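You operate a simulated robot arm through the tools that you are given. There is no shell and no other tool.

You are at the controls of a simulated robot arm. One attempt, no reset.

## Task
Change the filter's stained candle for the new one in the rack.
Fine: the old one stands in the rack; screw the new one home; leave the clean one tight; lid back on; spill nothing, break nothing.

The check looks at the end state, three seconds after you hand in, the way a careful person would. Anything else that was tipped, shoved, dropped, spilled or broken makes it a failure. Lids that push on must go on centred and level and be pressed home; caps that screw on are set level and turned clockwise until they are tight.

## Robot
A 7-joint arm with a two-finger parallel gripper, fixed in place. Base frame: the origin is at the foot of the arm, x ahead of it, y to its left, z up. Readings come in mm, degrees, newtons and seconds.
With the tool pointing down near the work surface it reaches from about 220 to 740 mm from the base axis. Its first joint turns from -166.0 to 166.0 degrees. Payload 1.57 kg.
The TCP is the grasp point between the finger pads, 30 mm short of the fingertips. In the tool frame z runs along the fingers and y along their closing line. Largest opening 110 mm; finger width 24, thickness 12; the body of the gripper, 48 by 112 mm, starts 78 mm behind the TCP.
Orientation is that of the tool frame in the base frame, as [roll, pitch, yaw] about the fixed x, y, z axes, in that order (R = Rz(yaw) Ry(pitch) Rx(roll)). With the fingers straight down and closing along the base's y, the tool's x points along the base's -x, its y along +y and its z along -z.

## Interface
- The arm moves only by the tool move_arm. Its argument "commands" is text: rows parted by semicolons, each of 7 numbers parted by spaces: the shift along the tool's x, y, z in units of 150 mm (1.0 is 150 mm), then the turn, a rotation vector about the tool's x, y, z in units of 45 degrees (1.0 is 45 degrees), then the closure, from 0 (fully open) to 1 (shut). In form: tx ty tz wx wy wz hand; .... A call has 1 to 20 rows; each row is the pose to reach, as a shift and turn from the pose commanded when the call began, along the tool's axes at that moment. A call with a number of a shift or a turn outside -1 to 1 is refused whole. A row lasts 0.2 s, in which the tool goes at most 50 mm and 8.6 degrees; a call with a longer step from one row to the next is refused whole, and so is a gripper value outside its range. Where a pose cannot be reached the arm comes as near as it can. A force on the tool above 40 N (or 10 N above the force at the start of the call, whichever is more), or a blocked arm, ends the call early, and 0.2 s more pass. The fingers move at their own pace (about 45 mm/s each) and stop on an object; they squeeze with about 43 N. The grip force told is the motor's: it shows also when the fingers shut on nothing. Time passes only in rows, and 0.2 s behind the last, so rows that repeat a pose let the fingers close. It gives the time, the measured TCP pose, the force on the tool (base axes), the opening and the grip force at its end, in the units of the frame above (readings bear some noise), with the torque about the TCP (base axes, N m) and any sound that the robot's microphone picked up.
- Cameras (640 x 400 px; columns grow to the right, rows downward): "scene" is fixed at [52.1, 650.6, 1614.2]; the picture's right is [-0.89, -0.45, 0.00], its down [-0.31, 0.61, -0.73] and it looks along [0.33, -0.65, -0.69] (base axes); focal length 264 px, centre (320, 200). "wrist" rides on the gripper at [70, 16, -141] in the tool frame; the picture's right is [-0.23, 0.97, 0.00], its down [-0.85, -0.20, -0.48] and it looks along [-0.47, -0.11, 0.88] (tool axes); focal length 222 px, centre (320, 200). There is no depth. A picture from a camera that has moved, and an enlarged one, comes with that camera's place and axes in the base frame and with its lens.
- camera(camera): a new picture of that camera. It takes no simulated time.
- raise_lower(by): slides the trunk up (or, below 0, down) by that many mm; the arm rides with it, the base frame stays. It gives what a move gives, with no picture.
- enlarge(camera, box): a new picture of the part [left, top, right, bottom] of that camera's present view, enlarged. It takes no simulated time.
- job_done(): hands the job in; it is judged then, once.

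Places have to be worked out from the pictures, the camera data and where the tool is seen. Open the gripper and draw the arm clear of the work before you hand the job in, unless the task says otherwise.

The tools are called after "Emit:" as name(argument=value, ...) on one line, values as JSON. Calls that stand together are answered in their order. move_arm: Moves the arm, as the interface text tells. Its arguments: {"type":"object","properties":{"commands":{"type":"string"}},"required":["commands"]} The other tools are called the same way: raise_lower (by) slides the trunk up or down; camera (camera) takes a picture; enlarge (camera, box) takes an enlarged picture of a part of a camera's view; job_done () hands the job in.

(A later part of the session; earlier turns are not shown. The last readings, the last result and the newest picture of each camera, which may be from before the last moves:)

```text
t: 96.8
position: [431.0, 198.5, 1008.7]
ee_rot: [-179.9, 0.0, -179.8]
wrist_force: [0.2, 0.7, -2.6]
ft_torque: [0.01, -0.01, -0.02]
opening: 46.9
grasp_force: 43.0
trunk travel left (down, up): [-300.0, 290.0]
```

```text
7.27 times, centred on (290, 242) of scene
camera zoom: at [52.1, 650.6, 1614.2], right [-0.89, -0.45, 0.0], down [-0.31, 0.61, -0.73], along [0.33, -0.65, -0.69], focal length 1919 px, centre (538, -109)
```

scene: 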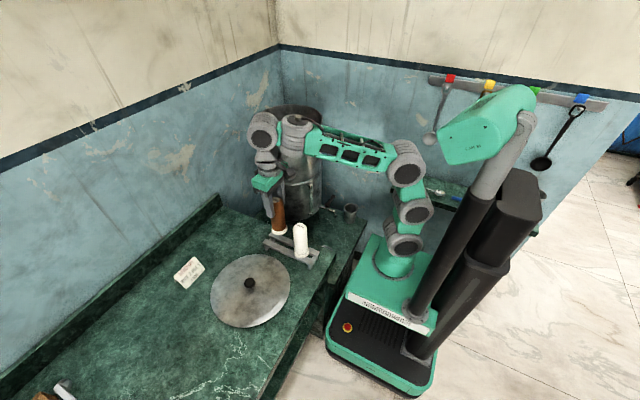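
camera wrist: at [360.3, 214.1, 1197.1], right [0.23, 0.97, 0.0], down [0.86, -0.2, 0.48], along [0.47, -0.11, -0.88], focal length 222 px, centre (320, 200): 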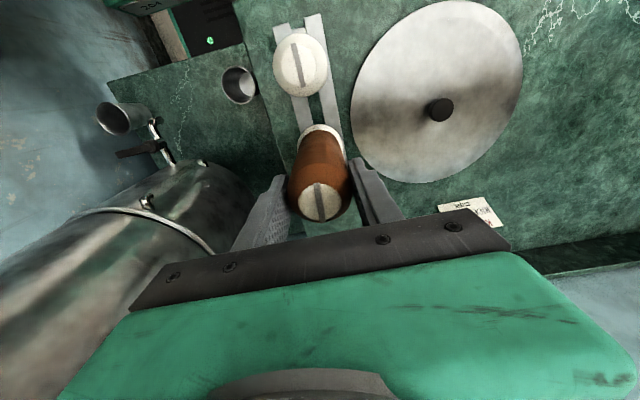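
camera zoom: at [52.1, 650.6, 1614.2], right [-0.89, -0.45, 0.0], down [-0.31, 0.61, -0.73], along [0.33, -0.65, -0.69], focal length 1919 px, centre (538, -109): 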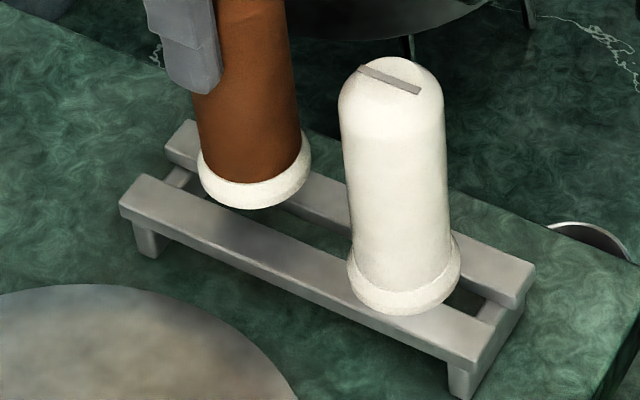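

Alignment looks right in both views. I'll lower in small steps and watch for contact.

Emit:
move_arm(commands="0 0 0.015 0 0 0 1; 0 0 0.03 0 0 0 1; 0 0 0.045 0 0 0 1; 0 0 0.06 0 0 0 1; 0 0 0.06 0 0 0 1")

Emit:
move_arm(commands="0 0 0.01 0 0 0 1; 0 0 0.02 0 0 0 1; 0 0 0.03 0 0 0 1; 0 0 0.04 0 0 0 1; 0 0 0.04 0 0 0 1")

Emit:
enlarge(camera="scene", box=[255, 215, 325, 270])

```text
t: 98.0
position: [430.7, 197.8, 1000.6]
ee_rot: [179.9, 0.1, -179.9]
wrist_force: [0.4, -0.5, 7.8]
ft_torque: [-0.13, -0.09, 0.02]
opening: 46.8
grasp_force: 42.9
trunk travel left (down, up): [-300.0, 290.0]
```

```text
t: 99.2
position: [430.1, 197.7, 995.4]
ee_rot: [180.0, 0.1, -179.9]
wrist_force: [-1.6, 1.8, 29.7]
ft_torque: [0.11, 0.0, 0.06]
opening: 47.2
grasp_force: 42.9
trunk travel left (down, up): [-300.0, 290.0]
```

```text
7.27 times, centred on (290, 242) of scene
camera zoom: at [52.1, 650.6, 1614.2], right [-0.89, -0.45, 0.0], down [-0.31, 0.61, -0.73], along [0.33, -0.65, -0.69], focal length 1919 px, centre (538, -109)
```

zoom: 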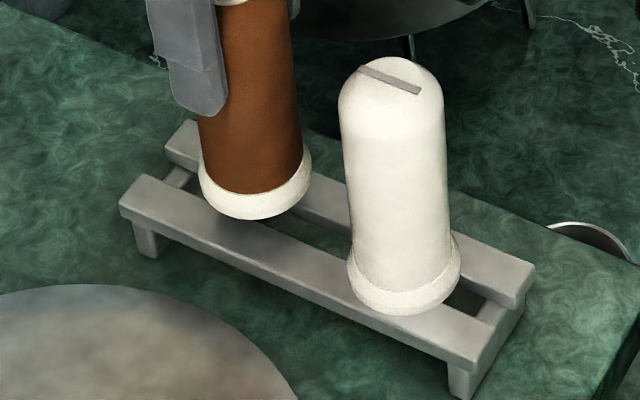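

The stem touched at about z 1001, roughly 18 mm too early, so it is sitting on a rail rather than in the slot. The torque and the picture both suggest it is a couple of mm too far to -y. I'll back up and look more closely.

Emit:
move_arm(commands="0 0 -0.02 0 0 0 1; 0 0 -0.05 0 0 0 1; 0 0 -0.08 0 0 0 1; 0 0 -0.1 0 0 0 1; 0 0 -0.1 0 0 0 1")

Emit:
enlarge(camera="scene", box=[262, 222, 302, 252])

Emit:
enlarge(camera="wrist", box=[280, 60, 380, 160])

```text
t: 100.5
position: [432.2, 197.6, 1007.7]
ee_rot: [180.0, -0.1, -179.9]
wrist_force: [-0.8, -0.7, -1.8]
ft_torque: [0.01, -0.04, 0.0]
opening: 47.6
grasp_force: 43.4
trunk travel left (down, up): [-300.0, 290.0]
```

```text
13.33 times, centred on (282, 237) of scene
camera zoom: at [52.1, 650.6, 1614.2], right [-0.89, -0.45, 0.0], down [-0.31, 0.61, -0.73], along [0.33, -0.65, -0.69], focal length 3518 px, centre (827, -293)
```

zoom: 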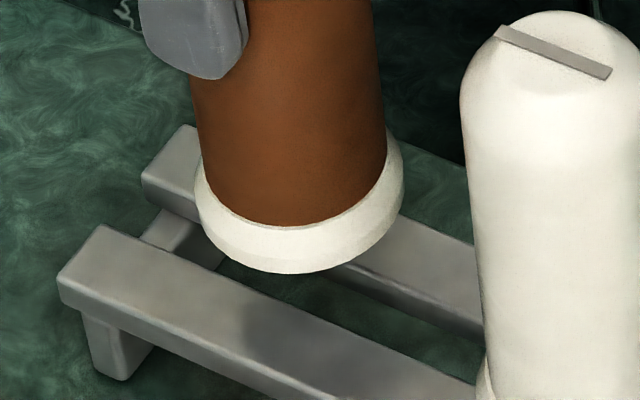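

```text
4.00 times, centred on (330, 110) of wrist
camera zoom: at [360.8, 214.2, 1151.2], right [0.23, 0.97, 0.0], down [0.86, -0.2, 0.48], along [0.46, -0.11, -0.88], focal length 888 px, centre (280, 560)
```

zoom: 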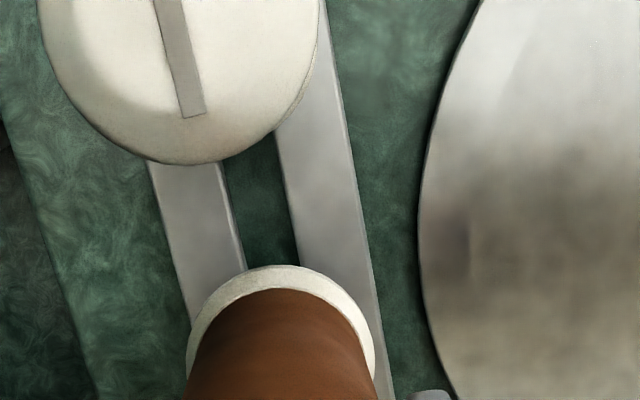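

I suspect the candle is slightly tilted in the grip, pivoted about the finger axis. I'll take a full zoom of it to check its verticality.

Emit:
enlarge(camera="scene", box=[250, 180, 330, 260])

Emit:
enlarge(camera="wrist", box=[270, 110, 370, 220])

```text
5.00 times, centred on (290, 220) of scene
camera zoom: at [52.1, 650.6, 1614.2], right [-0.89, -0.45, 0.0], down [-0.31, 0.61, -0.73], along [0.33, -0.65, -0.69], focal length 1319 px, centre (470, 100)
```

zoom: 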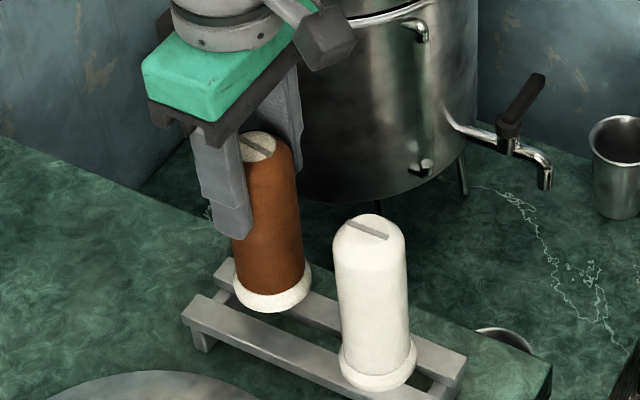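

```text
3.64 times, centred on (320, 165) of wrist
camera zoom: at [360.8, 214.2, 1151.2], right [0.23, 0.97, 0.0], down [0.86, -0.2, 0.48], along [0.46, -0.11, -0.88], focal length 808 px, centre (320, 327)
```

zoom: 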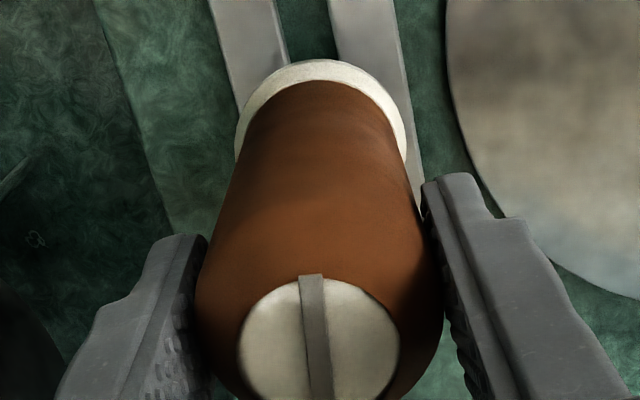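

Emit:
enlarge(camera="scene", box=[264, 232, 296, 256])

Emit:
enlarge(camera="wrist", box=[290, 85, 340, 135])

```text
16.00 times, centred on (280, 244) of scene
camera zoom: at [52.1, 650.6, 1614.2], right [-0.89, -0.45, 0.0], down [-0.31, 0.61, -0.73], along [0.33, -0.65, -0.69], focal length 4221 px, centre (960, -504)
```

zoom: 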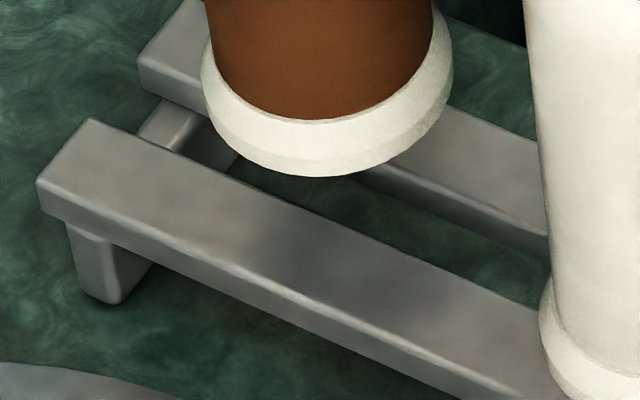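

```text
8.00 times, centred on (315, 110) of wrist
camera zoom: at [360.8, 214.2, 1151.2], right [0.23, 0.97, 0.0], down [0.86, -0.2, 0.48], along [0.46, -0.11, -0.88], focal length 1777 px, centre (360, 920)
```

zoom: 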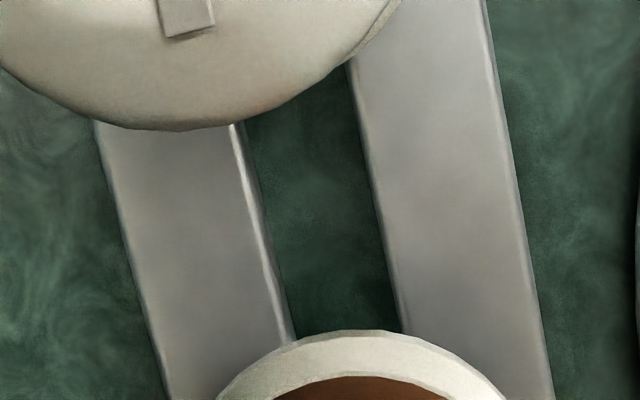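

The slot centre seems to lie about 2–3 mm further to +y than the stem, which fits the contact torque. I'll shift +2.5 mm in y and lower to just past the previous contact height.

Emit:
move_arm(commands="0 0.01 0 0 0 0 1; 0 0.018 0 0 0 0 1; 0 0.018 0.02 0 0 0 1; 0 0.018 0.035 0 0 0 1; 0 0.018 0.05 0 0 0 1; 0 0.018 0.05 0 0 0 1")

```text
t: 101.8
position: [432.9, 201.3, 1002.2]
ee_rot: [179.9, -0.1, -179.9]
wrist_force: [0.0, 0.3, -1.7]
ft_torque: [-0.01, 0.02, 0.03]
opening: 47.4
grasp_force: 43.0
trunk travel left (down, up): [-300.0, 290.0]
```

Emit:
move_arm(commands="0 0 0.01 0 0 0 1; 0 0 0.02 0 0 0 1; 0 0 0.03 0 0 0 1; 0 0 0.03 0 0 0 1")

```text
t: 102.8
position: [431.6, 200.1, 997.7]
ee_rot: [-180.0, -0.1, -180.0]
wrist_force: [-0.5, -0.3, -2.1]
ft_torque: [-0.03, 0.0, 0.02]
opening: 47.3
grasp_force: 42.7
trunk travel left (down, up): [-300.0, 290.0]
```

Emit:
move_arm(commands="0 0 0.01 0 0 0 1; 0 0 0.02 0 0 0 1; 0 0 0.03 0 0 0 1; 0 0 0.03 0 0 0 1")

```text
t: 103.8
position: [432.0, 200.5, 993.3]
ee_rot: [180.0, -0.1, -179.9]
wrist_force: [0.7, -0.1, -1.5]
ft_torque: [0.01, 0.0, -0.02]
opening: 47.1
grasp_force: 42.8
trunk travel left (down, up): [-300.0, 290.0]
```

There is no contact, so the stem has entered the slot. I'll continue down until the collar reaches the rails.

Emit:
move_arm(commands="0 0 0.01 0 0 0 1; 0 0 0.02 0 0 0 1; 0 0 0.03 0 0 0 1; 0 0 0.04 0 0 0 1; 0 0 0.04 0 0 0 1")

Emit:
enlarge(camera="scene", box=[250, 200, 320, 265])

```text
t: 105.0
position: [432.1, 200.7, 986.1]
ee_rot: [179.9, 0.0, 180.0]
wrist_force: [-0.1, -0.1, -2.1]
ft_torque: [0.01, 0.03, 0.03]
opening: 47.1
grasp_force: 42.9
trunk travel left (down, up): [-300.0, 290.0]
```

```text
6.15 times, centred on (285, 232) of scene
camera zoom: at [52.1, 650.6, 1614.2], right [-0.89, -0.45, 0.0], down [-0.31, 0.61, -0.73], along [0.33, -0.65, -0.69], focal length 1624 px, centre (535, 0)
```

zoom: 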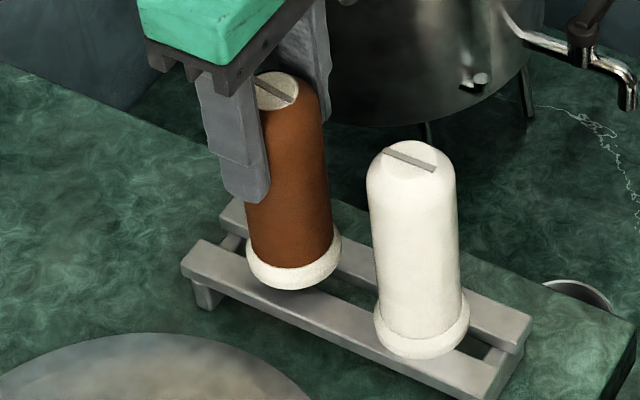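

Emit:
move_arm(commands="0 0 0.01 0 0 0 1; 0 0 0.02 0 0 0 1; 0 0 0.03 0 0 0 1; 0 0 0.03 0 0 0 1")

```text
t: 106.0
position: [433.0, 200.6, 982.0]
ee_rot: [179.8, -0.1, -179.9]
wrist_force: [0.4, 0.3, -2.1]
ft_torque: [-0.01, -0.03, -0.01]
opening: 47.1
grasp_force: 42.8
trunk travel left (down, up): [-300.0, 290.0]
```

Emit:
move_arm(commands="0 0 0.008 0 0 0 1; 0 0 0.016 0 0 0 1; 0 0 0.02 0 0 0 1; 0 0 0.02 0 0 0 1")

```text
t: 107.0
position: [431.5, 200.2, 978.9]
ee_rot: [180.0, -0.1, -179.9]
wrist_force: [0.0, -0.1, -2.3]
ft_torque: [0.03, -0.02, 0.0]
opening: 47.4
grasp_force: 42.8
trunk travel left (down, up): [-300.0, 290.0]
```

Emit:
move_arm(commands="0 0 0.008 0 0 0 1; 0 0 0.016 0 0 0 1; 0 0 0.02 0 0 0 1; 0 0 0.02 0 0 0 1")

Emit:
enlarge(camera="scene", box=[264, 232, 306, 260])

```text
t: 108.0
position: [431.8, 199.9, 975.6]
ee_rot: [-179.9, -0.1, 180.0]
wrist_force: [-0.8, 0.1, -1.8]
ft_torque: [-0.02, 0.03, -0.02]
opening: 47.1
grasp_force: 43.3
trunk travel left (down, up): [-300.0, 290.0]
```

```text
14.29 times, centred on (285, 246) of scene
camera zoom: at [52.1, 650.6, 1614.2], right [-0.89, -0.45, 0.0], down [-0.31, 0.61, -0.73], along [0.33, -0.65, -0.69], focal length 3769 px, centre (820, -457)
```

zoom: 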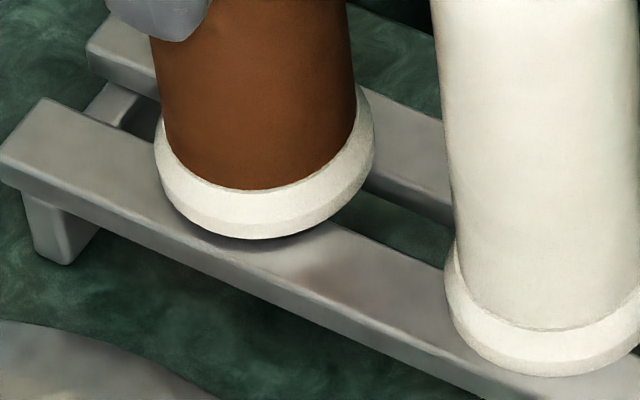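

The collar is just above the rails, with its shadow nearly touching. I'll take a few more small steps.

Emit:
move_arm(commands="0 0 0.008 0 0 0 1; 0 0 0.016 0 0 0 1; 0 0 0.02 0 0 0 1; 0 0 0.02 0 0 0 1")

```text
t: 109.0
position: [432.9, 201.1, 973.9]
ee_rot: [179.9, 0.0, -179.9]
wrist_force: [-0.6, 0.4, -2.1]
ft_torque: [-0.01, -0.01, 0.02]
opening: 47.3
grasp_force: 43.1
trunk travel left (down, up): [-300.0, 290.0]
```

Emit:
move_arm(commands="0 0 0.007 0 0 0 1; 0 0 0.014 0 0 0 1; 0 0 0.014 0 0 0 1")

Emit:
enlarge(camera="scene", box=[264, 232, 306, 260])

```text
t: 109.8
position: [433.0, 200.1, 974.1]
ee_rot: [179.7, 0.2, 180.0]
wrist_force: [1.8, -1.9, 22.8]
ft_torque: [-0.25, 0.49, 0.07]
opening: 46.9
grasp_force: 43.0
trunk travel left (down, up): [-300.0, 290.0]
```

```text
14.29 times, centred on (285, 246) of scene
camera zoom: at [52.1, 650.6, 1614.2], right [-0.89, -0.45, 0.0], down [-0.31, 0.61, -0.73], along [0.33, -0.65, -0.69], focal length 3769 px, centre (820, -457)
```

zoom: 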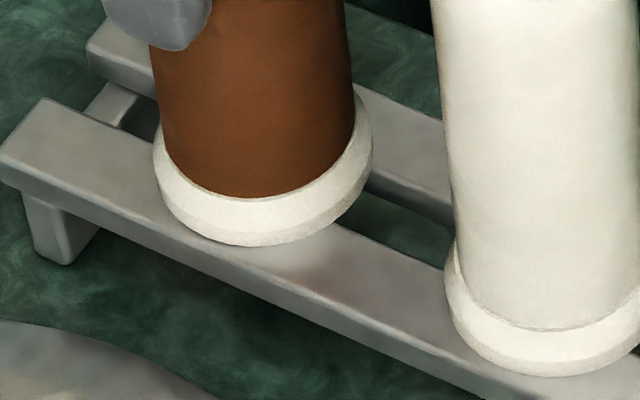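

The collar is on the rails (+23 N). I'll take the load off by about 1 mm and open the fingers gently.

Emit:
move_arm(commands="0 0 -0.005 0 0 0 1; 0 0 -0.009 0 0 0 1; 0 0 -0.009 0 0 0 1; 0 0 -0.009 0 0 0 0.55; 0 0 -0.009 0 0 0 0.5; 0 0 -0.009 0 0 0 0.42; 0 0 -0.009 0 0 0 0.36; 0 0 -0.009 0 0 0 0.36")

Emit:
enlarge(camera="scene", box=[250, 190, 330, 265])

Emit:
camera(camera="wrist")

```text
t: 111.7
position: [431.7, 200.8, 972.9]
ee_rot: [180.0, 0.0, -179.9]
wrist_force: [-0.4, -0.4, 1.1]
ft_torque: [-0.01, 0.02, -0.01]
opening: 70.5
grasp_force: 0.1
trunk travel left (down, up): [-300.0, 290.0]
```

```text
5.33 times, centred on (290, 228) of scene
camera zoom: at [52.1, 650.6, 1614.2], right [-0.89, -0.45, 0.0], down [-0.31, 0.61, -0.73], along [0.33, -0.65, -0.69], focal length 1407 px, centre (480, 53)
```

zoom: 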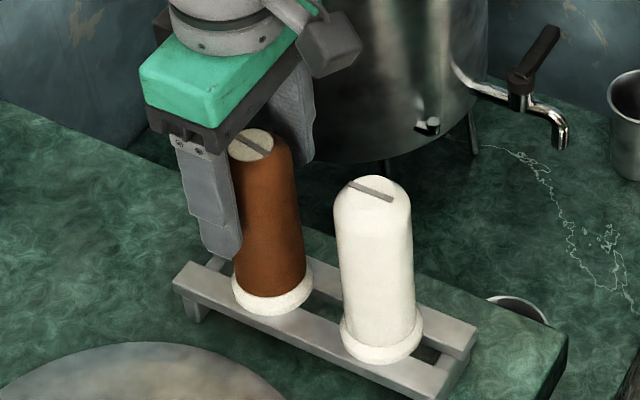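

```text
taken
camera wrist: at [359.9, 217.0, 1115.5], right [0.23, 0.97, 0.0], down [0.86, -0.2, 0.48], along [0.47, -0.11, -0.88], focal length 222 px, centre (320, 200)
```

wrist: 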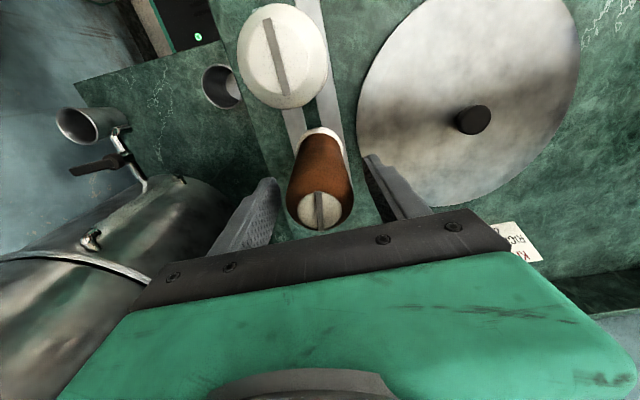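

The old candle stands upright on the rack by itself. I'll rise straight up, then move over the new candle near (348, 199).

Emit:
move_arm(commands="0 0 -0.05 0 0 0 0.36; 0 0 -0.14 0 0 0 0.36; 0 0 -0.26 0 0 0 0.36; 0 0 -0.4 0 0 0 0.36; 0 0 -0.54 0 0 0 0.36; 0 0 -0.66 0 0 0 0.36; 0 0 -0.7 0 0 0 0.36; 0 0 -0.7 0 0 0 0.36")

Emit:
move_arm(commands="0.05 0 0 0 0 0 0.36; 0.15 0 0 0 0 0 0.36; 0.28 0 0 0 0 0 0.36; 0.4 0 0 0 0 0 0.36; 0.5 0 0 0 0 0 0.36; 0.55 -0.005 0 0 0 0 0.36; 0.56 -0.01 0 0 0 0 0.36; 0.56 -0.01 0 0 0 0 0.36")

Emit:
camera(camera="wrist")

Emit:
camera(camera="scene")

```text
t: 113.5
position: [432.5, 201.3, 1077.8]
ee_rot: [180.0, -0.1, -179.9]
wrist_force: [-0.9, 0.6, 0.2]
ft_torque: [0.01, 0.0, 0.01]
opening: 70.5
grasp_force: 0.0
trunk travel left (down, up): [-300.0, 290.0]
```

```text
t: 115.2
position: [349.2, 198.8, 1076.2]
ee_rot: [179.9, -0.1, -179.9]
wrist_force: [-0.4, -0.3, -0.5]
ft_torque: [0.0, -0.01, -0.01]
opening: 70.5
grasp_force: 0.1
trunk travel left (down, up): [-300.0, 290.0]
```

```text
taken
camera wrist: at [276.5, 215.4, 1219.9], right [0.23, 0.97, 0.0], down [0.86, -0.2, 0.48], along [0.47, -0.11, -0.88], focal length 222 px, centre (320, 200)
```

wrist: 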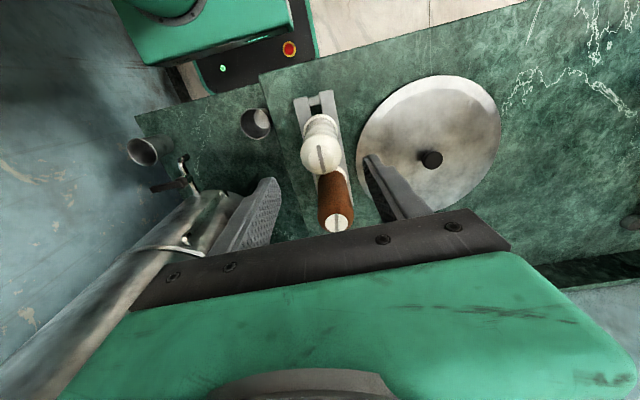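

```text
taken
```

scene: 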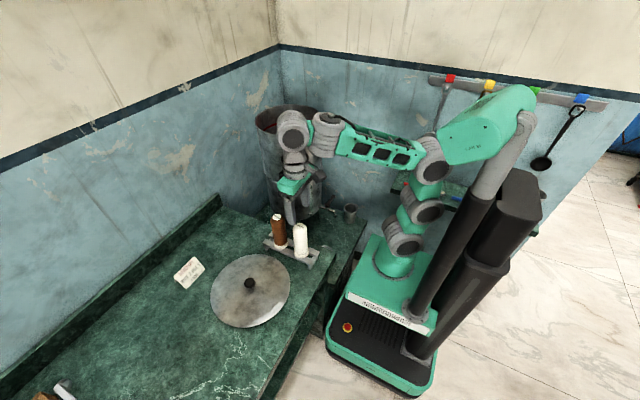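

Emit:
enlarge(camera="wrist", box=[260, 90, 400, 240])

Emit:
enlarge(camera="scene", box=[250, 180, 330, 270])

```text
2.67 times, centred on (330, 165) of wrist
camera zoom: at [276.5, 215.4, 1219.9], right [0.23, 0.97, 0.0], down [0.86, -0.2, 0.48], along [0.47, -0.11, -0.88], focal length 592 px, centre (293, 293)
```

zoom: 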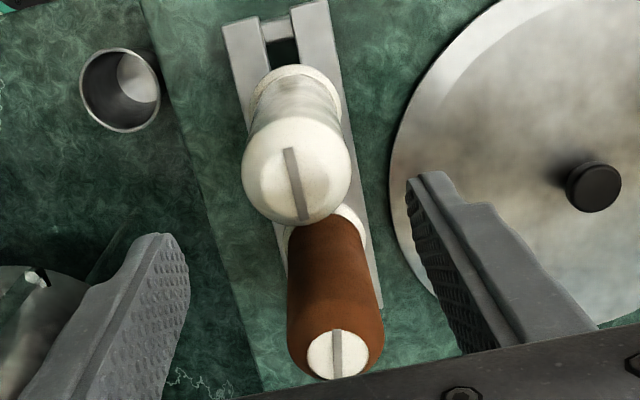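

```text
4.44 times, centred on (290, 225) of scene
camera zoom: at [52.1, 650.6, 1614.2], right [-0.89, -0.45, 0.0], down [-0.31, 0.61, -0.73], along [0.33, -0.65, -0.69], focal length 1173 px, centre (453, 89)
```

zoom: 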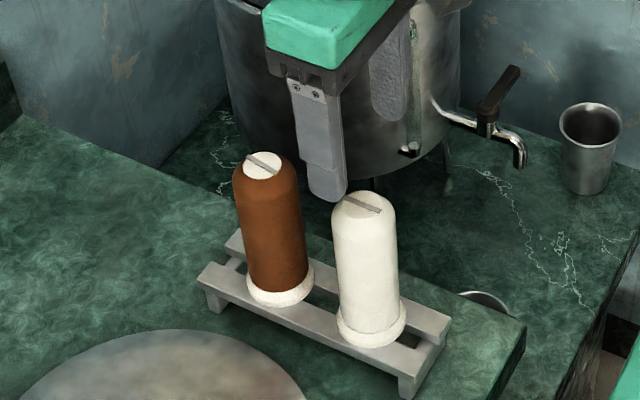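

The new candle's top centre works out at (348.6, 199.3, ~995), directly under the tool. I'll descend to z 977, giving the same grip height as on the old one.

Emit:
move_arm(commands="0.003 0.003 0.05 0 0 0 0.36; 0.003 0.003 0.14 0 0 0 0.36; 0.003 0.003 0.25 0 0 0 0.36; 0.003 0.003 0.37 0 0 0 0.36; 0.003 0.003 0.48 0 0 0 0.36; 0.003 0.003 0.57 0 0 0 0.36; 0.003 0.003 0.63 0 0 0 0.36; 0.003 0.003 0.66 0 0 0 0.36; 0.003 0.003 0.66 0 0 0 0.36")

Emit:
enlarge(camera="wrist", box=[220, 90, 440, 250])

Emit:
enlarge(camera="scene", box=[250, 180, 330, 270])

```text
t: 117.2
position: [347.3, 199.0, 979.0]
ee_rot: [180.0, 0.0, -180.0]
wrist_force: [-0.3, -0.1, -0.4]
ft_torque: [-0.02, 0.01, 0.02]
opening: 70.5
grasp_force: 0.0
trunk travel left (down, up): [-300.0, 290.0]
```

```text
2.50 times, centred on (330, 170) of wrist
camera zoom: at [274.9, 215.1, 1121.6], right [0.23, 0.97, 0.0], down [0.86, -0.2, 0.48], along [0.47, -0.11, -0.88], focal length 555 px, centre (295, 275)
```

zoom: 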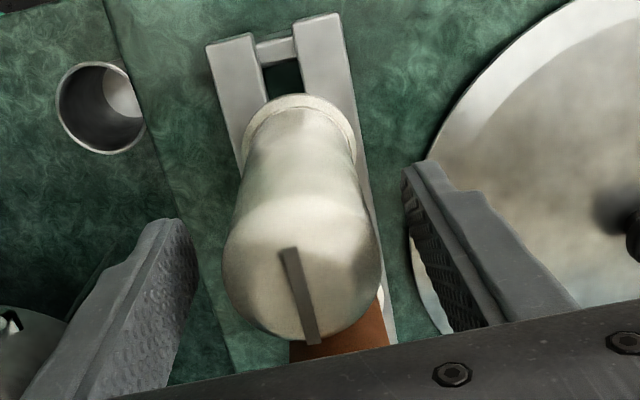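

```text
4.44 times, centred on (290, 225) of scene
camera zoom: at [52.1, 650.6, 1614.2], right [-0.89, -0.45, 0.0], down [-0.31, 0.61, -0.73], along [0.33, -0.65, -0.69], focal length 1173 px, centre (453, 89)
```

zoom: 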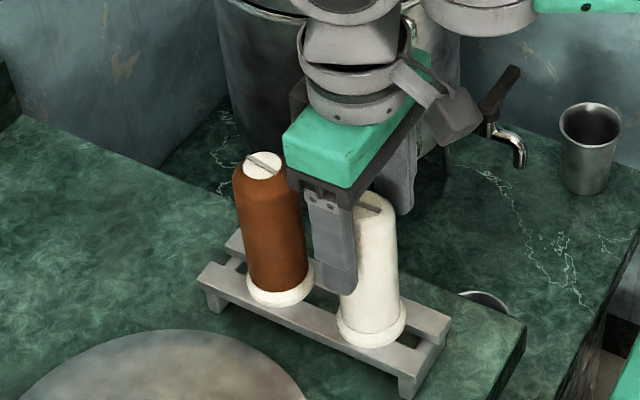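

The fingers straddle the new candle well. I'll nudge 1 mm in +x to centre it and close.

Emit:
move_arm(commands="-0.007 0 0.005 0 0 0 0.36; -0.007 0 0.005 0 0 0 0.36; -0.007 0 0.005 0 0 0 0.46; -0.007 0 0.005 0 0 0 0.52; -0.007 0 0.005 0 0 0 0.6; -0.007 0 0.005 0 0 0 0.8; -0.007 0 0.005 0 0 0 1; -0.007 0 0.005 0 0 0 1; -0.007 0 0.005 0 0 0 1")

Emit:
enlarge(camera="scene", box=[250, 180, 330, 270])

```text
t: 119.2
position: [347.5, 199.1, 976.4]
ee_rot: [179.9, 0.0, 180.0]
wrist_force: [0.4, 0.7, 0.8]
ft_torque: [-0.02, -0.07, 0.01]
opening: 47.6
grasp_force: 43.2
trunk travel left (down, up): [-300.0, 290.0]
```

```text
4.44 times, centred on (290, 225) of scene
camera zoom: at [52.1, 650.6, 1614.2], right [-0.89, -0.45, 0.0], down [-0.31, 0.61, -0.73], along [0.33, -0.65, -0.69], focal length 1173 px, centre (453, 89)
```

zoom: 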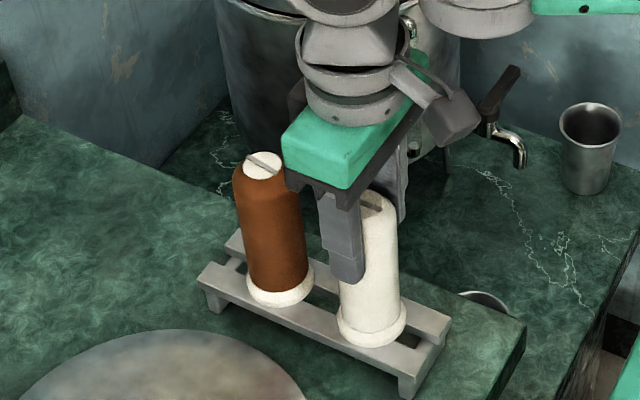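

The new candle is gripped. I'll lift it straight out of the slot, slowly at first, and then raise with the trunk.

Emit:
move_arm(commands="0 0 -0.02 0 0 0 1; 0 0 -0.05 0 0 0 1; 0 0 -0.08 0 0 0 1; 0 0 -0.12 0 0 0 1; 0 0 -0.18 0 0 0 1; 0 0 -0.26 0 0 0 1; 0 0 -0.36 0 0 0 1; 0 0 -0.44 0 0 0 1; 0 0 -0.48 0 0 0 1; 0 0 -0.48 0 0 0 1")

Emit:
raise_lower(by=290)

Emit:
camera(camera="scene")

Emit:
enlarge(camera="scene", box=[240, 200, 340, 270])

```text
t: 121.5
position: [348.2, 199.4, 1049.7]
ee_rot: [-180.0, -0.1, -179.9]
wrist_force: [-0.1, -0.7, -0.8]
ft_torque: [0.0, 0.0, -0.01]
opening: 47.2
grasp_force: 43.2
trunk travel left (down, up): [-300.0, 290.0]
```

```text
t: 124.4
position: [349.0, 199.1, 1340.4]
ee_rot: [180.0, -0.1, -179.9]
wrist_force: [0.4, -0.3, -2.3]
ft_torque: [0.01, -0.01, -0.02]
opening: 47.2
grasp_force: 42.4
trunk travel left (down, up): [-590.0, 0.0]
```

```text
taken
```

scene: 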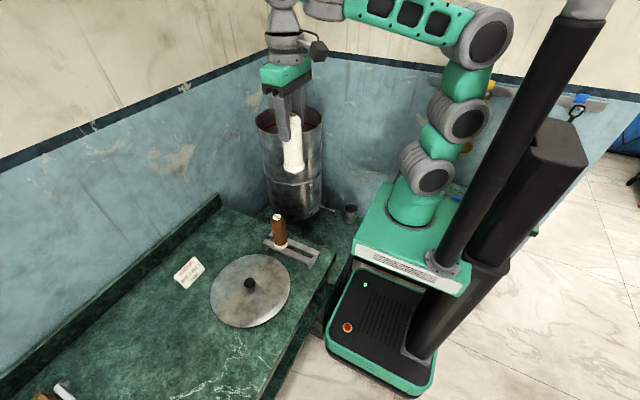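

```text
5.71 times, centred on (290, 235) of scene
camera zoom: at [52.1, 650.6, 1614.2], right [-0.89, -0.45, 0.0], down [-0.31, 0.61, -0.73], along [0.33, -0.65, -0.69], focal length 1508 px, centre (491, 0)
```

zoom: 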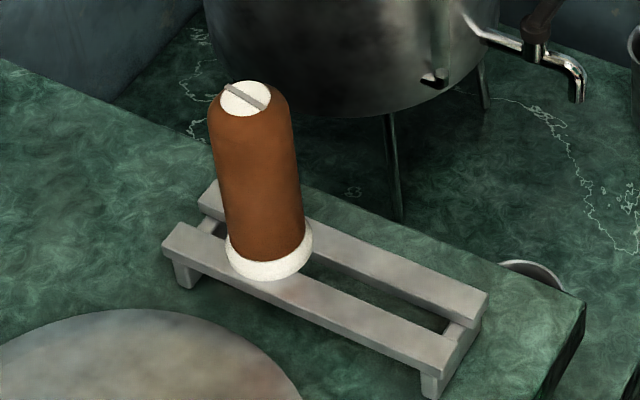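

The old candle stands firmly on the rack. I'll carry the new one over the filter, following the same safe path in reverse.

Emit:
move_arm(commands="-0.03 -0.06 -0.02 0 0 0 1; -0.09 -0.18 -0.03 0 0 0 1; -0.17 -0.34 -0.03 0 0 0 1; -0.25 -0.5 -0.03 0 0 0 1; -0.33 -0.66 -0.03 0 0 0 1; -0.4 -0.8 -0.03 0 0 0 1; -0.46 -0.92 -0.03 0 0 0 1; -0.49 -0.99 -0.03 0 0 0 1; -0.5 -1 -0.03 0 0 0 1; -0.5 -1 -0.03 0 0 0 1")

Emit:
move_arm(commands="-0.03 -0.06 0 0 0 0 1; -0.09 -0.18 0 0 0 0 1; -0.17 -0.34 0 0 0 0 1; -0.25 -0.5 0 0 0 0 1; -0.33 -0.66 0 0 0 0 1; -0.4 -0.8 0 0 0 0 1; -0.46 -0.92 0 0 0 0 1; -0.5 -0.99 0 0 0 0 1; -0.51 -1 0 0 0 0 1; -0.51 -1 0 0 0 0 1")

Emit:
camera(camera="wrist")

Emit:
enlarge(camera="scene", box=[220, 30, 340, 150])

```text
t: 126.6
position: [423.8, 49.7, 1343.9]
ee_rot: [180.0, -0.1, -180.0]
wrist_force: [0.1, -0.6, -2.7]
ft_torque: [0.02, 0.03, 0.0]
opening: 47.3
grasp_force: 42.4
trunk travel left (down, up): [-590.0, 0.0]
```

```text
t: 128.8
position: [500.7, -101.7, 1343.2]
ee_rot: [179.9, -0.2, -179.9]
wrist_force: [0.5, -0.1, -2.1]
ft_torque: [0.01, 0.0, -0.01]
opening: 47.6
grasp_force: 43.1
trunk travel left (down, up): [-590.0, 0.0]
```

```text
taken
camera wrist: at [428.9, -85.2, 1486.3], right [0.23, 0.97, 0.0], down [0.86, -0.2, 0.48], along [0.46, -0.11, -0.88], focal length 222 px, centre (320, 200)
```

wrist: 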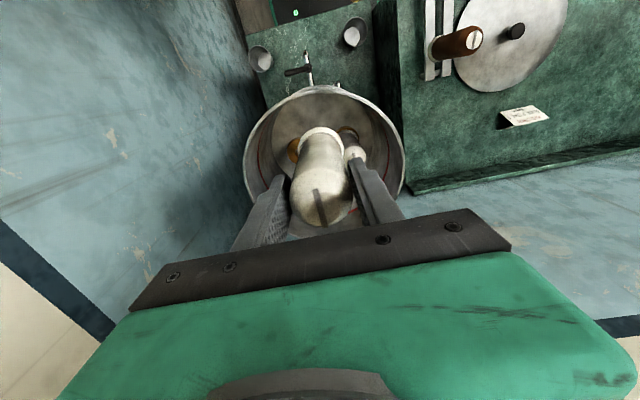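

```text
3.33 times, centred on (280, 90) of scene
camera zoom: at [52.1, 650.6, 1614.2], right [-0.89, -0.45, 0.0], down [-0.31, 0.61, -0.73], along [0.33, -0.65, -0.69], focal length 879 px, centre (453, 567)
```

zoom: 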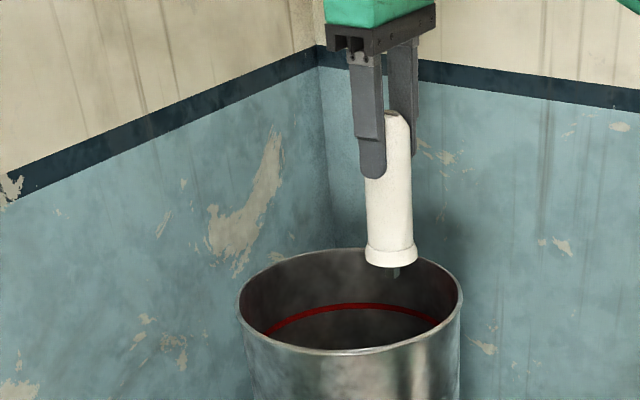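

I'll zoom in on the exposed brass seat to fix its position.

Emit:
enlarge(camera="wrist", box=[240, 80, 410, 230])

```text
2.67 times, centred on (325, 155) of wrist
camera zoom: at [428.9, -85.2, 1486.3], right [0.23, 0.97, 0.0], down [0.86, -0.2, 0.48], along [0.46, -0.11, -0.88], focal length 592 px, centre (307, 320)
```

zoom: 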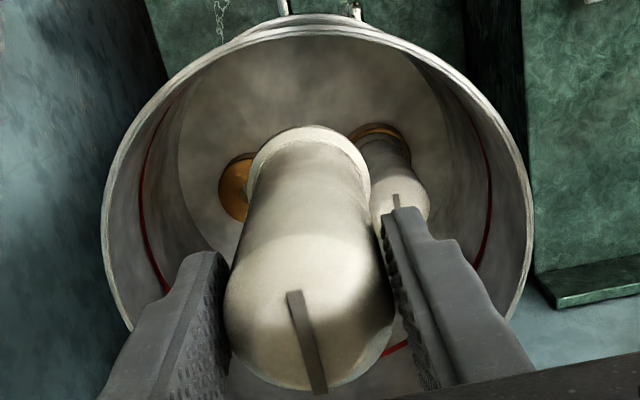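

I'll rely on the pose at which the old candle came free, which puts the hole axis at about (565.3, -165.4). First I'll lower inside the vessel at (500, -125), clear of the clean candle, as before.

Emit:
move_arm(commands="0 -0.05 0 0 0 0 1; 0 -0.12 0.01 0 0 0 1; 0 -0.158 0.05 0 0 0 1; 0 -0.158 0.12 0 0 0 1; 0 -0.158 0.2 0 0 0 1; 0 -0.158 0.3 0 0 0 1; 0 -0.158 0.4 0 0 0 1; 0 -0.158 0.5 0 0 0 1; 0 -0.158 0.6 0 0 0 1; 0 -0.158 0.65 0 0 0 1; 0 -0.158 0.66 0 0 0 1; 0 -0.158 0.66 0 0 0 1")

Emit:
enlarge(camera="wrist", box=[200, 40, 460, 230])

Emit:
enlarge(camera="scene", box=[240, 50, 340, 140])

```text
t: 131.4
position: [500.3, -124.5, 1245.0]
ee_rot: [179.9, -0.1, 180.0]
wrist_force: [-0.4, -0.4, -2.4]
ft_torque: [-0.01, 0.01, 0.0]
opening: 47.4
grasp_force: 42.8
trunk travel left (down, up): [-590.0, 0.0]
```

```text
2.11 times, centred on (330, 135) of wrist
camera zoom: at [428.8, -107.9, 1388.2], right [0.23, 0.97, 0.0], down [0.86, -0.2, 0.48], along [0.47, -0.11, -0.88], focal length 468 px, centre (299, 337)
```

zoom: 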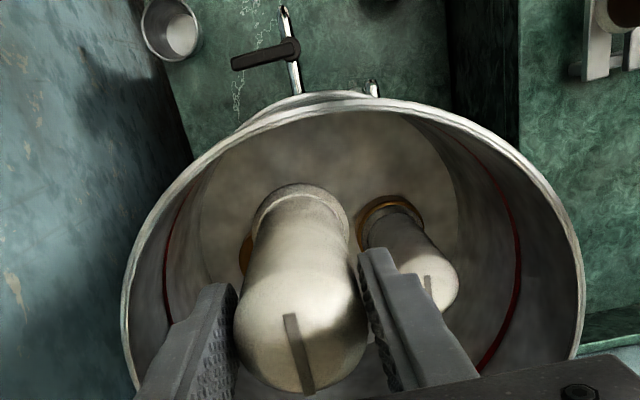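

```text
4.44 times, centred on (290, 95) of scene
camera zoom: at [52.1, 650.6, 1614.2], right [-0.89, -0.45, 0.0], down [-0.31, 0.61, -0.73], along [0.33, -0.65, -0.69], focal length 1173 px, centre (453, 667)
```

zoom: 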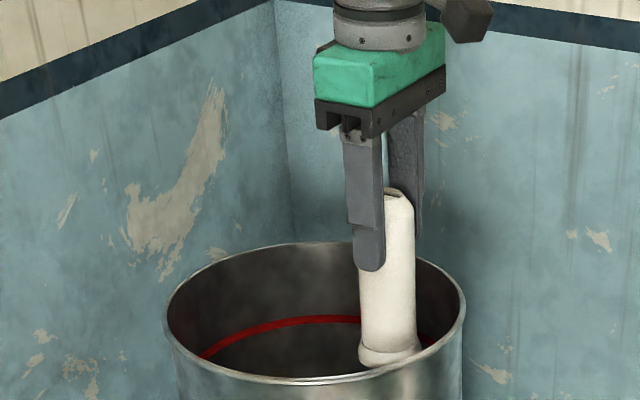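

The view matches the earlier exit pose. I'll move across over the seat at z 1195 while turning counter-clockwise to yaw -155, to leave room for the clockwise stroke.

Emit:
move_arm(commands="-0.03 -0.02 0.02 0 0 -0.04 1; -0.08 -0.05 0.06 0 0 -0.12 1; -0.14 -0.09 0.11 0 0 -0.2 1; -0.2 -0.13 0.16 0 0 -0.28 1; -0.27 -0.17 0.21 0 0 -0.36 1; -0.33 -0.21 0.26 0 0 -0.44 1; -0.39 -0.245 0.3 0 0 -0.52 1; -0.425 -0.268 0.33 0 0 -0.556 1; -0.433 -0.273 0.335 0 0 -0.556 1; -0.433 -0.273 0.335 0 0 -0.556 1")

Emit:
enlarge(camera="wrist", box=[200, 40, 480, 230])

Emit:
enlarge(camera="scene", box=[240, 60, 340, 140])

```text
t: 133.6
position: [565.1, -164.6, 1194.2]
ee_rot: [179.9, 0.0, -154.8]
wrist_force: [0.1, -0.3, -1.9]
ft_torque: [-0.01, 0.01, -0.06]
opening: 47.6
grasp_force: 43.1
trunk travel left (down, up): [-590.0, 0.0]
```

```text
2.11 times, centred on (340, 135) of wrist
camera zoom: at [493.6, -180.0, 1338.0], right [-0.21, 0.98, 0.0], down [0.86, 0.18, 0.48], along [0.47, 0.1, -0.88], focal length 468 px, centre (278, 337)
```

zoom: 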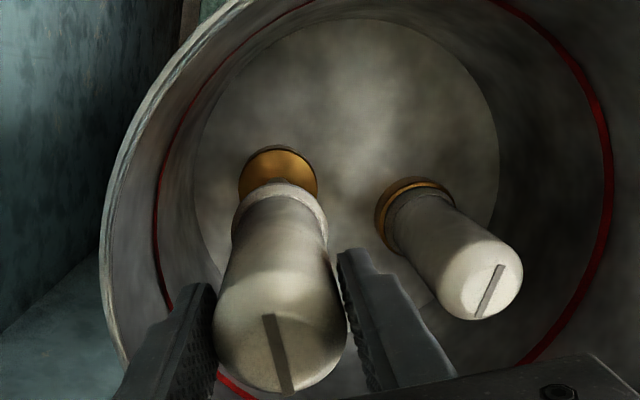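

```text
5.00 times, centred on (290, 100) of scene
camera zoom: at [52.1, 650.6, 1614.2], right [-0.89, -0.45, 0.0], down [-0.31, 0.61, -0.73], along [0.33, -0.65, -0.69], focal length 1319 px, centre (470, 700)
```

zoom: 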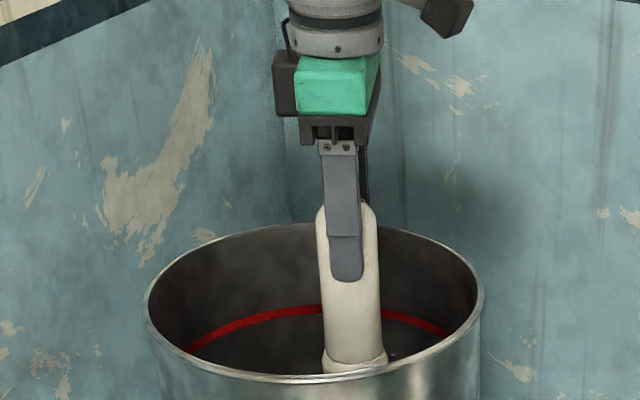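

This view matches the removal view almost exactly, so the alignment is good. I'll try winding a further 45° counter-clockwise here to gain stroke.

Emit:
move_arm(commands="0 0 0 0 0 -0.16 1; 0 0 0 0 0 -0.33 1; 0 0 0 0 0 -0.5 1; 0 0 0 0 0 -0.67 1; 0 0 0 0 0 -0.84 1; 0 0 0 0 0 -1 1; 0 0 0 0 0 -1 1")

Emit:
enlarge(camera="wrist", box=[200, 40, 480, 230])

Emit:
camera(camera="scene")

```text
t: 135.2
position: [564.3, -164.2, 1193.5]
ee_rot: [179.9, 0.0, -109.7]
wrist_force: [-0.2, 0.2, -2.6]
ft_torque: [-0.01, 0.01, 0.01]
opening: 47.3
grasp_force: 43.1
trunk travel left (down, up): [-590.0, 0.0]
```

```text
2.11 times, centred on (340, 135) of wrist
camera zoom: at [524.7, -224.9, 1337.8], right [-0.84, 0.54, 0.0], down [0.48, 0.74, 0.48], along [0.26, 0.4, -0.88], focal length 468 px, centre (278, 337)
```

zoom: 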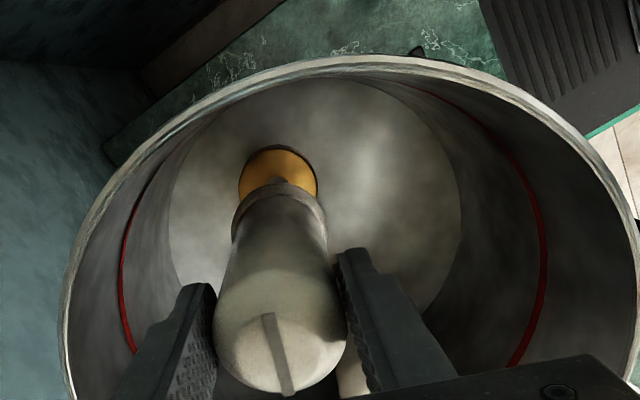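

```text
taken
```

scene: 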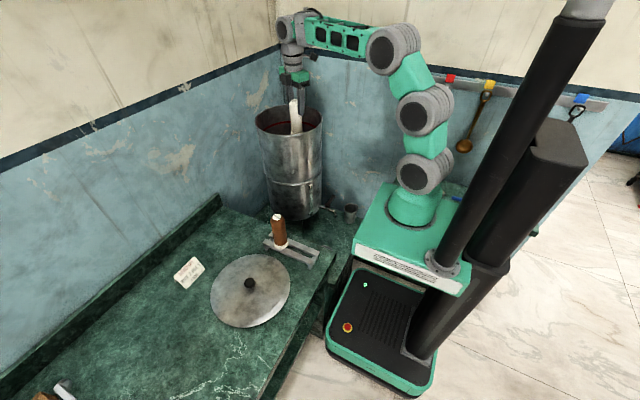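

Yaw -110 is reachable, giving about 250° of clockwise stroke. Two views show the candle axis within 1 mm of the brass seat's centre. I'll descend to just above the stem's entry height.

Emit:
move_arm(commands="0 0 0.03 0 0 0 1; 0 0 0.09 0 0 0 1; 0 0 0.16 0 0 0 1; 0 0 0.24 0 0 0 1; 0 0 0.32 0 0 0 1; 0 0 0.39 0 0 0 1; 0 0 0.43 0 0 0 1; 0 0 0.45 0 0 0 1; 0 0 0.45 0 0 0 1")

Emit:
enlarge(camera="wrist", box=[220, 60, 440, 220])

```text
t: 137.2
position: [566.3, -165.8, 1126.3]
ee_rot: [179.8, 0.0, -109.8]
wrist_force: [0.6, 0.8, -2.5]
ft_torque: [-0.01, 0.0, -0.01]
opening: 47.4
grasp_force: 42.8
trunk travel left (down, up): [-590.0, 0.0]
```

```text
2.50 times, centred on (330, 140) of wrist
camera zoom: at [524.4, -225.4, 1269.5], right [-0.84, 0.55, 0.0], down [0.48, 0.74, 0.48], along [0.26, 0.4, -0.88], focal length 555 px, centre (295, 350)
```

zoom: 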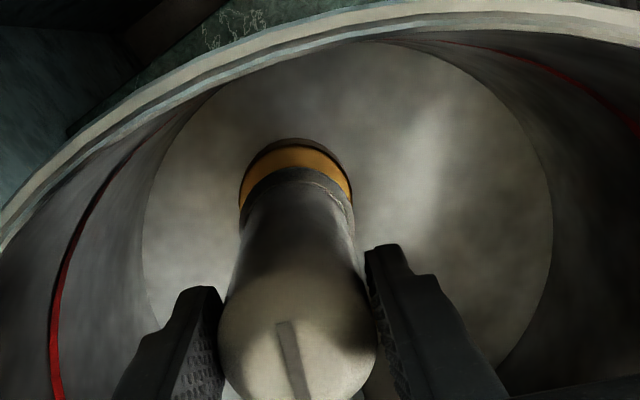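

The collar sits centred over the seat. I'll go down slowly, feeling for the stem's entry.

Emit:
move_arm(commands="0 0 0.015 0 0 0 1; 0 0 0.03 0 0 0 1; 0 0 0.045 0 0 0 1; 0 0 0.06 0 0 0 1; 0 0 0.075 0 0 0 1; 0 0 0.075 0 0 0 1")

```text
t: 138.6
position: [564.9, -165.9, 1119.8]
ee_rot: [-179.5, 0.1, -109.9]
wrist_force: [0.1, 0.1, 29.6]
ft_torque: [0.3, -0.08, 0.02]
opening: 47.7
grasp_force: 43.5
trunk travel left (down, up): [-590.0, 0.0]
```

Contact came about 20 mm above seat height (30 N), so the stem is resting on the seat's edge rather than in the hole. I'll back off 6 mm and look.

Emit:
move_arm(commands="0 0 -0.02 0 0 0 1; 0 0 -0.04 0 0 0 1; 0 0 -0.06 0 0 0 1; 0 0 -0.06 0 0 0 1; 0 0 -0.06 0 0 0 1")

Emit:
enlarge(camera="wrist", box=[220, 60, 440, 220])

Emit:
enlarge(camera="scene", box=[250, 80, 340, 145])

```text
t: 139.8
position: [565.0, -165.7, 1124.9]
ee_rot: [179.8, 0.0, -109.9]
wrist_force: [1.1, -0.3, -2.5]
ft_torque: [-0.03, -0.02, 0.01]
opening: 47.4
grasp_force: 43.4
trunk travel left (down, up): [-590.0, 0.0]
```

```text
2.50 times, centred on (330, 140) of wrist
camera zoom: at [524.4, -225.3, 1266.7], right [-0.84, 0.55, 0.0], down [0.48, 0.74, 0.48], along [0.26, 0.4, -0.88], focal length 555 px, centre (295, 350)
```

zoom: 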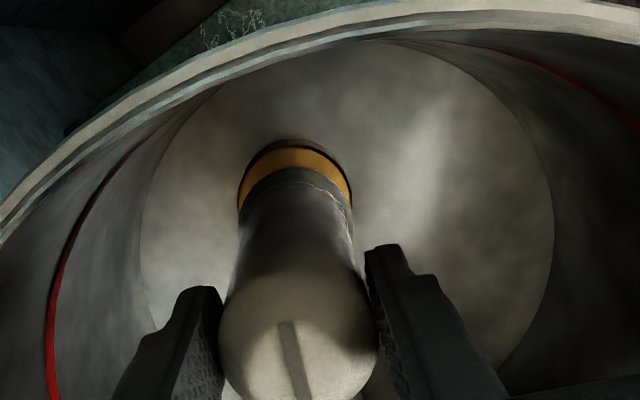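

```text
6.15 times, centred on (295, 112) of scene
camera zoom: at [52.1, 650.6, 1614.2], right [-0.89, -0.45, 0.0], down [-0.31, 0.61, -0.73], along [0.33, -0.65, -0.69], focal length 1624 px, centre (474, 738)
```

zoom: 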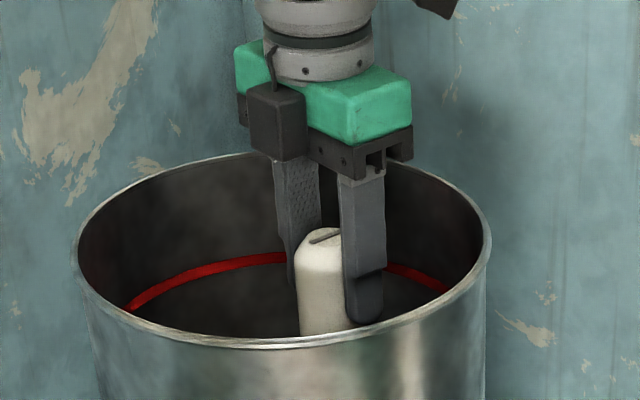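

Emit:
enlarge(camera="wrist", box=[295, 105, 375, 165])

```text
6.67 times, centred on (335, 135) of wrist
camera zoom: at [524.4, -225.3, 1266.7], right [-0.84, 0.55, 0.0], down [0.48, 0.74, 0.48], along [0.26, 0.4, -0.88], focal length 1481 px, centre (220, 633)
```

zoom: 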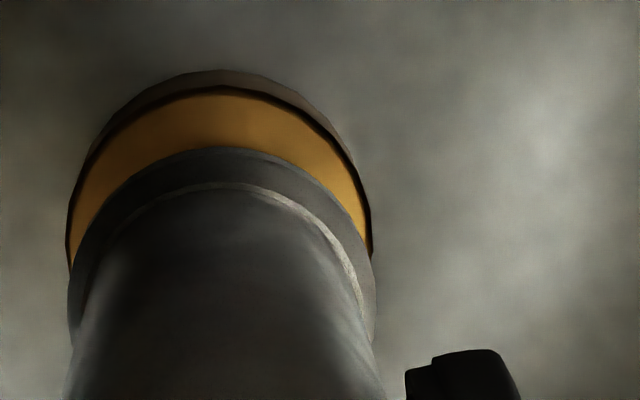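

Comparing collar and seat in two views against the removal views, the candle is off by about (+1, +2) mm, the same direction the contact torque showed. I'll shift by (-0.9, -1.9) mm and feel downward again gently.

Emit:
move_arm(commands="0.007 0.001 0 0 0 0 1; 0.014 0.0013 0 0 0 0 1; 0.014 0.0013 0.01 0 0 0 1; 0.014 0.0013 0.02 0 0 0 1; 0.014 0.0013 0.03 0 0 0 1; 0.014 0.0013 0.04 0 0 0 1; 0.014 0.0013 0.04 0 0 0 1")

```text
t: 141.4
position: [565.4, -167.9, 1119.6]
ee_rot: [-180.0, 0.1, -109.9]
wrist_force: [-0.9, -0.4, 3.4]
ft_torque: [0.04, 0.06, -0.02]
opening: 47.5
grasp_force: 43.2
trunk travel left (down, up): [-590.0, 0.0]
```

Emit:
move_arm(commands="0 0 0.005 0 0 0 1; 0 0 0.01 0 0 0 1; 0 0 0.01 0 0 0 1; 0 0 0.01 0 0 0 1")

```text
t: 142.4
position: [564.5, -166.4, 1119.1]
ee_rot: [-179.7, -0.1, -109.9]
wrist_force: [0.2, -0.3, 19.1]
ft_torque: [0.11, 0.14, 0.0]
opening: 47.4
grasp_force: 42.8
trunk travel left (down, up): [-590.0, 0.0]
```

The torque now says the residual error is small, but the scene view shows the candle leaning about 1° in the grip, with its foot away from the camera side. I'll lift 3 mm, straighten the tool by 1° to make it upright while keeping the stem where it is, and try again.

Emit:
move_arm(commands="0 0 -0.02 0 0 0 1; -0.006 -0.0015 -0.03 0 0.01 0 1; -0.0125 -0.0026 -0.03 0 0.021 0 1; -0.0125 -0.0026 -0.03 0 0.021 0 1; -0.0125 -0.0026 -0.02 0 0.021 0 1; -0.0125 -0.0026 -0.01 0 0.021 0 1; -0.0125 -0.0026 0 0 0.021 0 1; -0.0125 -0.0026 0.005 0 0.021 0 1; -0.0125 -0.0026 0.005 0 0.021 0 1")

```text
t: 144.4
position: [564.8, -165.1, 1119.6]
ee_rot: [-179.7, -0.8, -110.0]
wrist_force: [-1.4, 0.3, 20.3]
ft_torque: [0.28, 0.18, -0.01]
opening: 47.3
grasp_force: 43.1
trunk travel left (down, up): [-590.0, 0.0]
```

Torque readings keep putting the contact about 9 mm to the +y side of the tool axis, so the candle's lean in the grip is larger than I assumed. I'll raise it to where the scene camera sees its full length and measure the tilt properly.

Emit:
move_arm(commands="0 0 -0.03 0 0 0 1; 0 0 -0.09 0 0 0 1; 0 0 -0.17 0 0 0 1; 0 0 -0.27 0 0 0 1; 0 0 -0.37 0 0 0 1; 0 0 -0.45 0 0 0 1; 0 0 -0.5 0 0 0 1; 0 0 -0.5 0 0 0 1")

Emit:
enlarge(camera="scene", box=[265, 80, 325, 140])

Emit:
enlarge(camera="wrist", box=[260, 100, 400, 230])

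```text
t: 146.2
position: [565.4, -165.3, 1190.7]
ee_rot: [-180.0, -0.9, -109.9]
wrist_force: [0.2, 0.6, -2.3]
ft_torque: [0.0, -0.01, 0.04]
opening: 47.2
grasp_force: 43.3
trunk travel left (down, up): [-590.0, 0.0]
```

```text
6.67 times, centred on (295, 110) of scene
camera zoom: at [52.1, 650.6, 1614.2], right [-0.89, -0.45, 0.0], down [-0.31, 0.61, -0.73], along [0.33, -0.65, -0.69], focal length 1759 px, centre (487, 800)
```

zoom: 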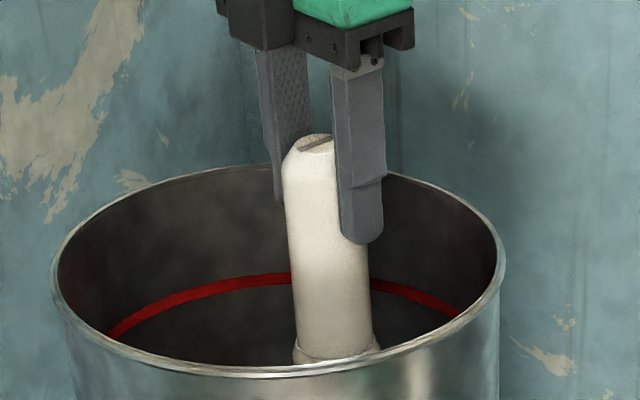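

```text
3.08 times, centred on (330, 165) of wrist
camera zoom: at [525.3, -222.2, 1335.2], right [-0.84, 0.55, 0.0], down [0.48, 0.74, 0.46], along [0.25, 0.39, -0.89], focal length 684 px, centre (289, 308)
```

zoom: 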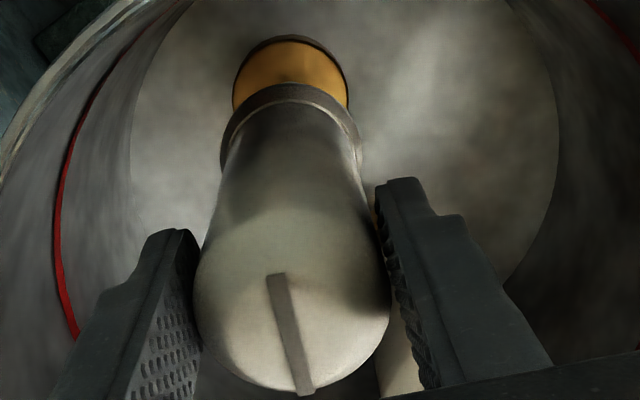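

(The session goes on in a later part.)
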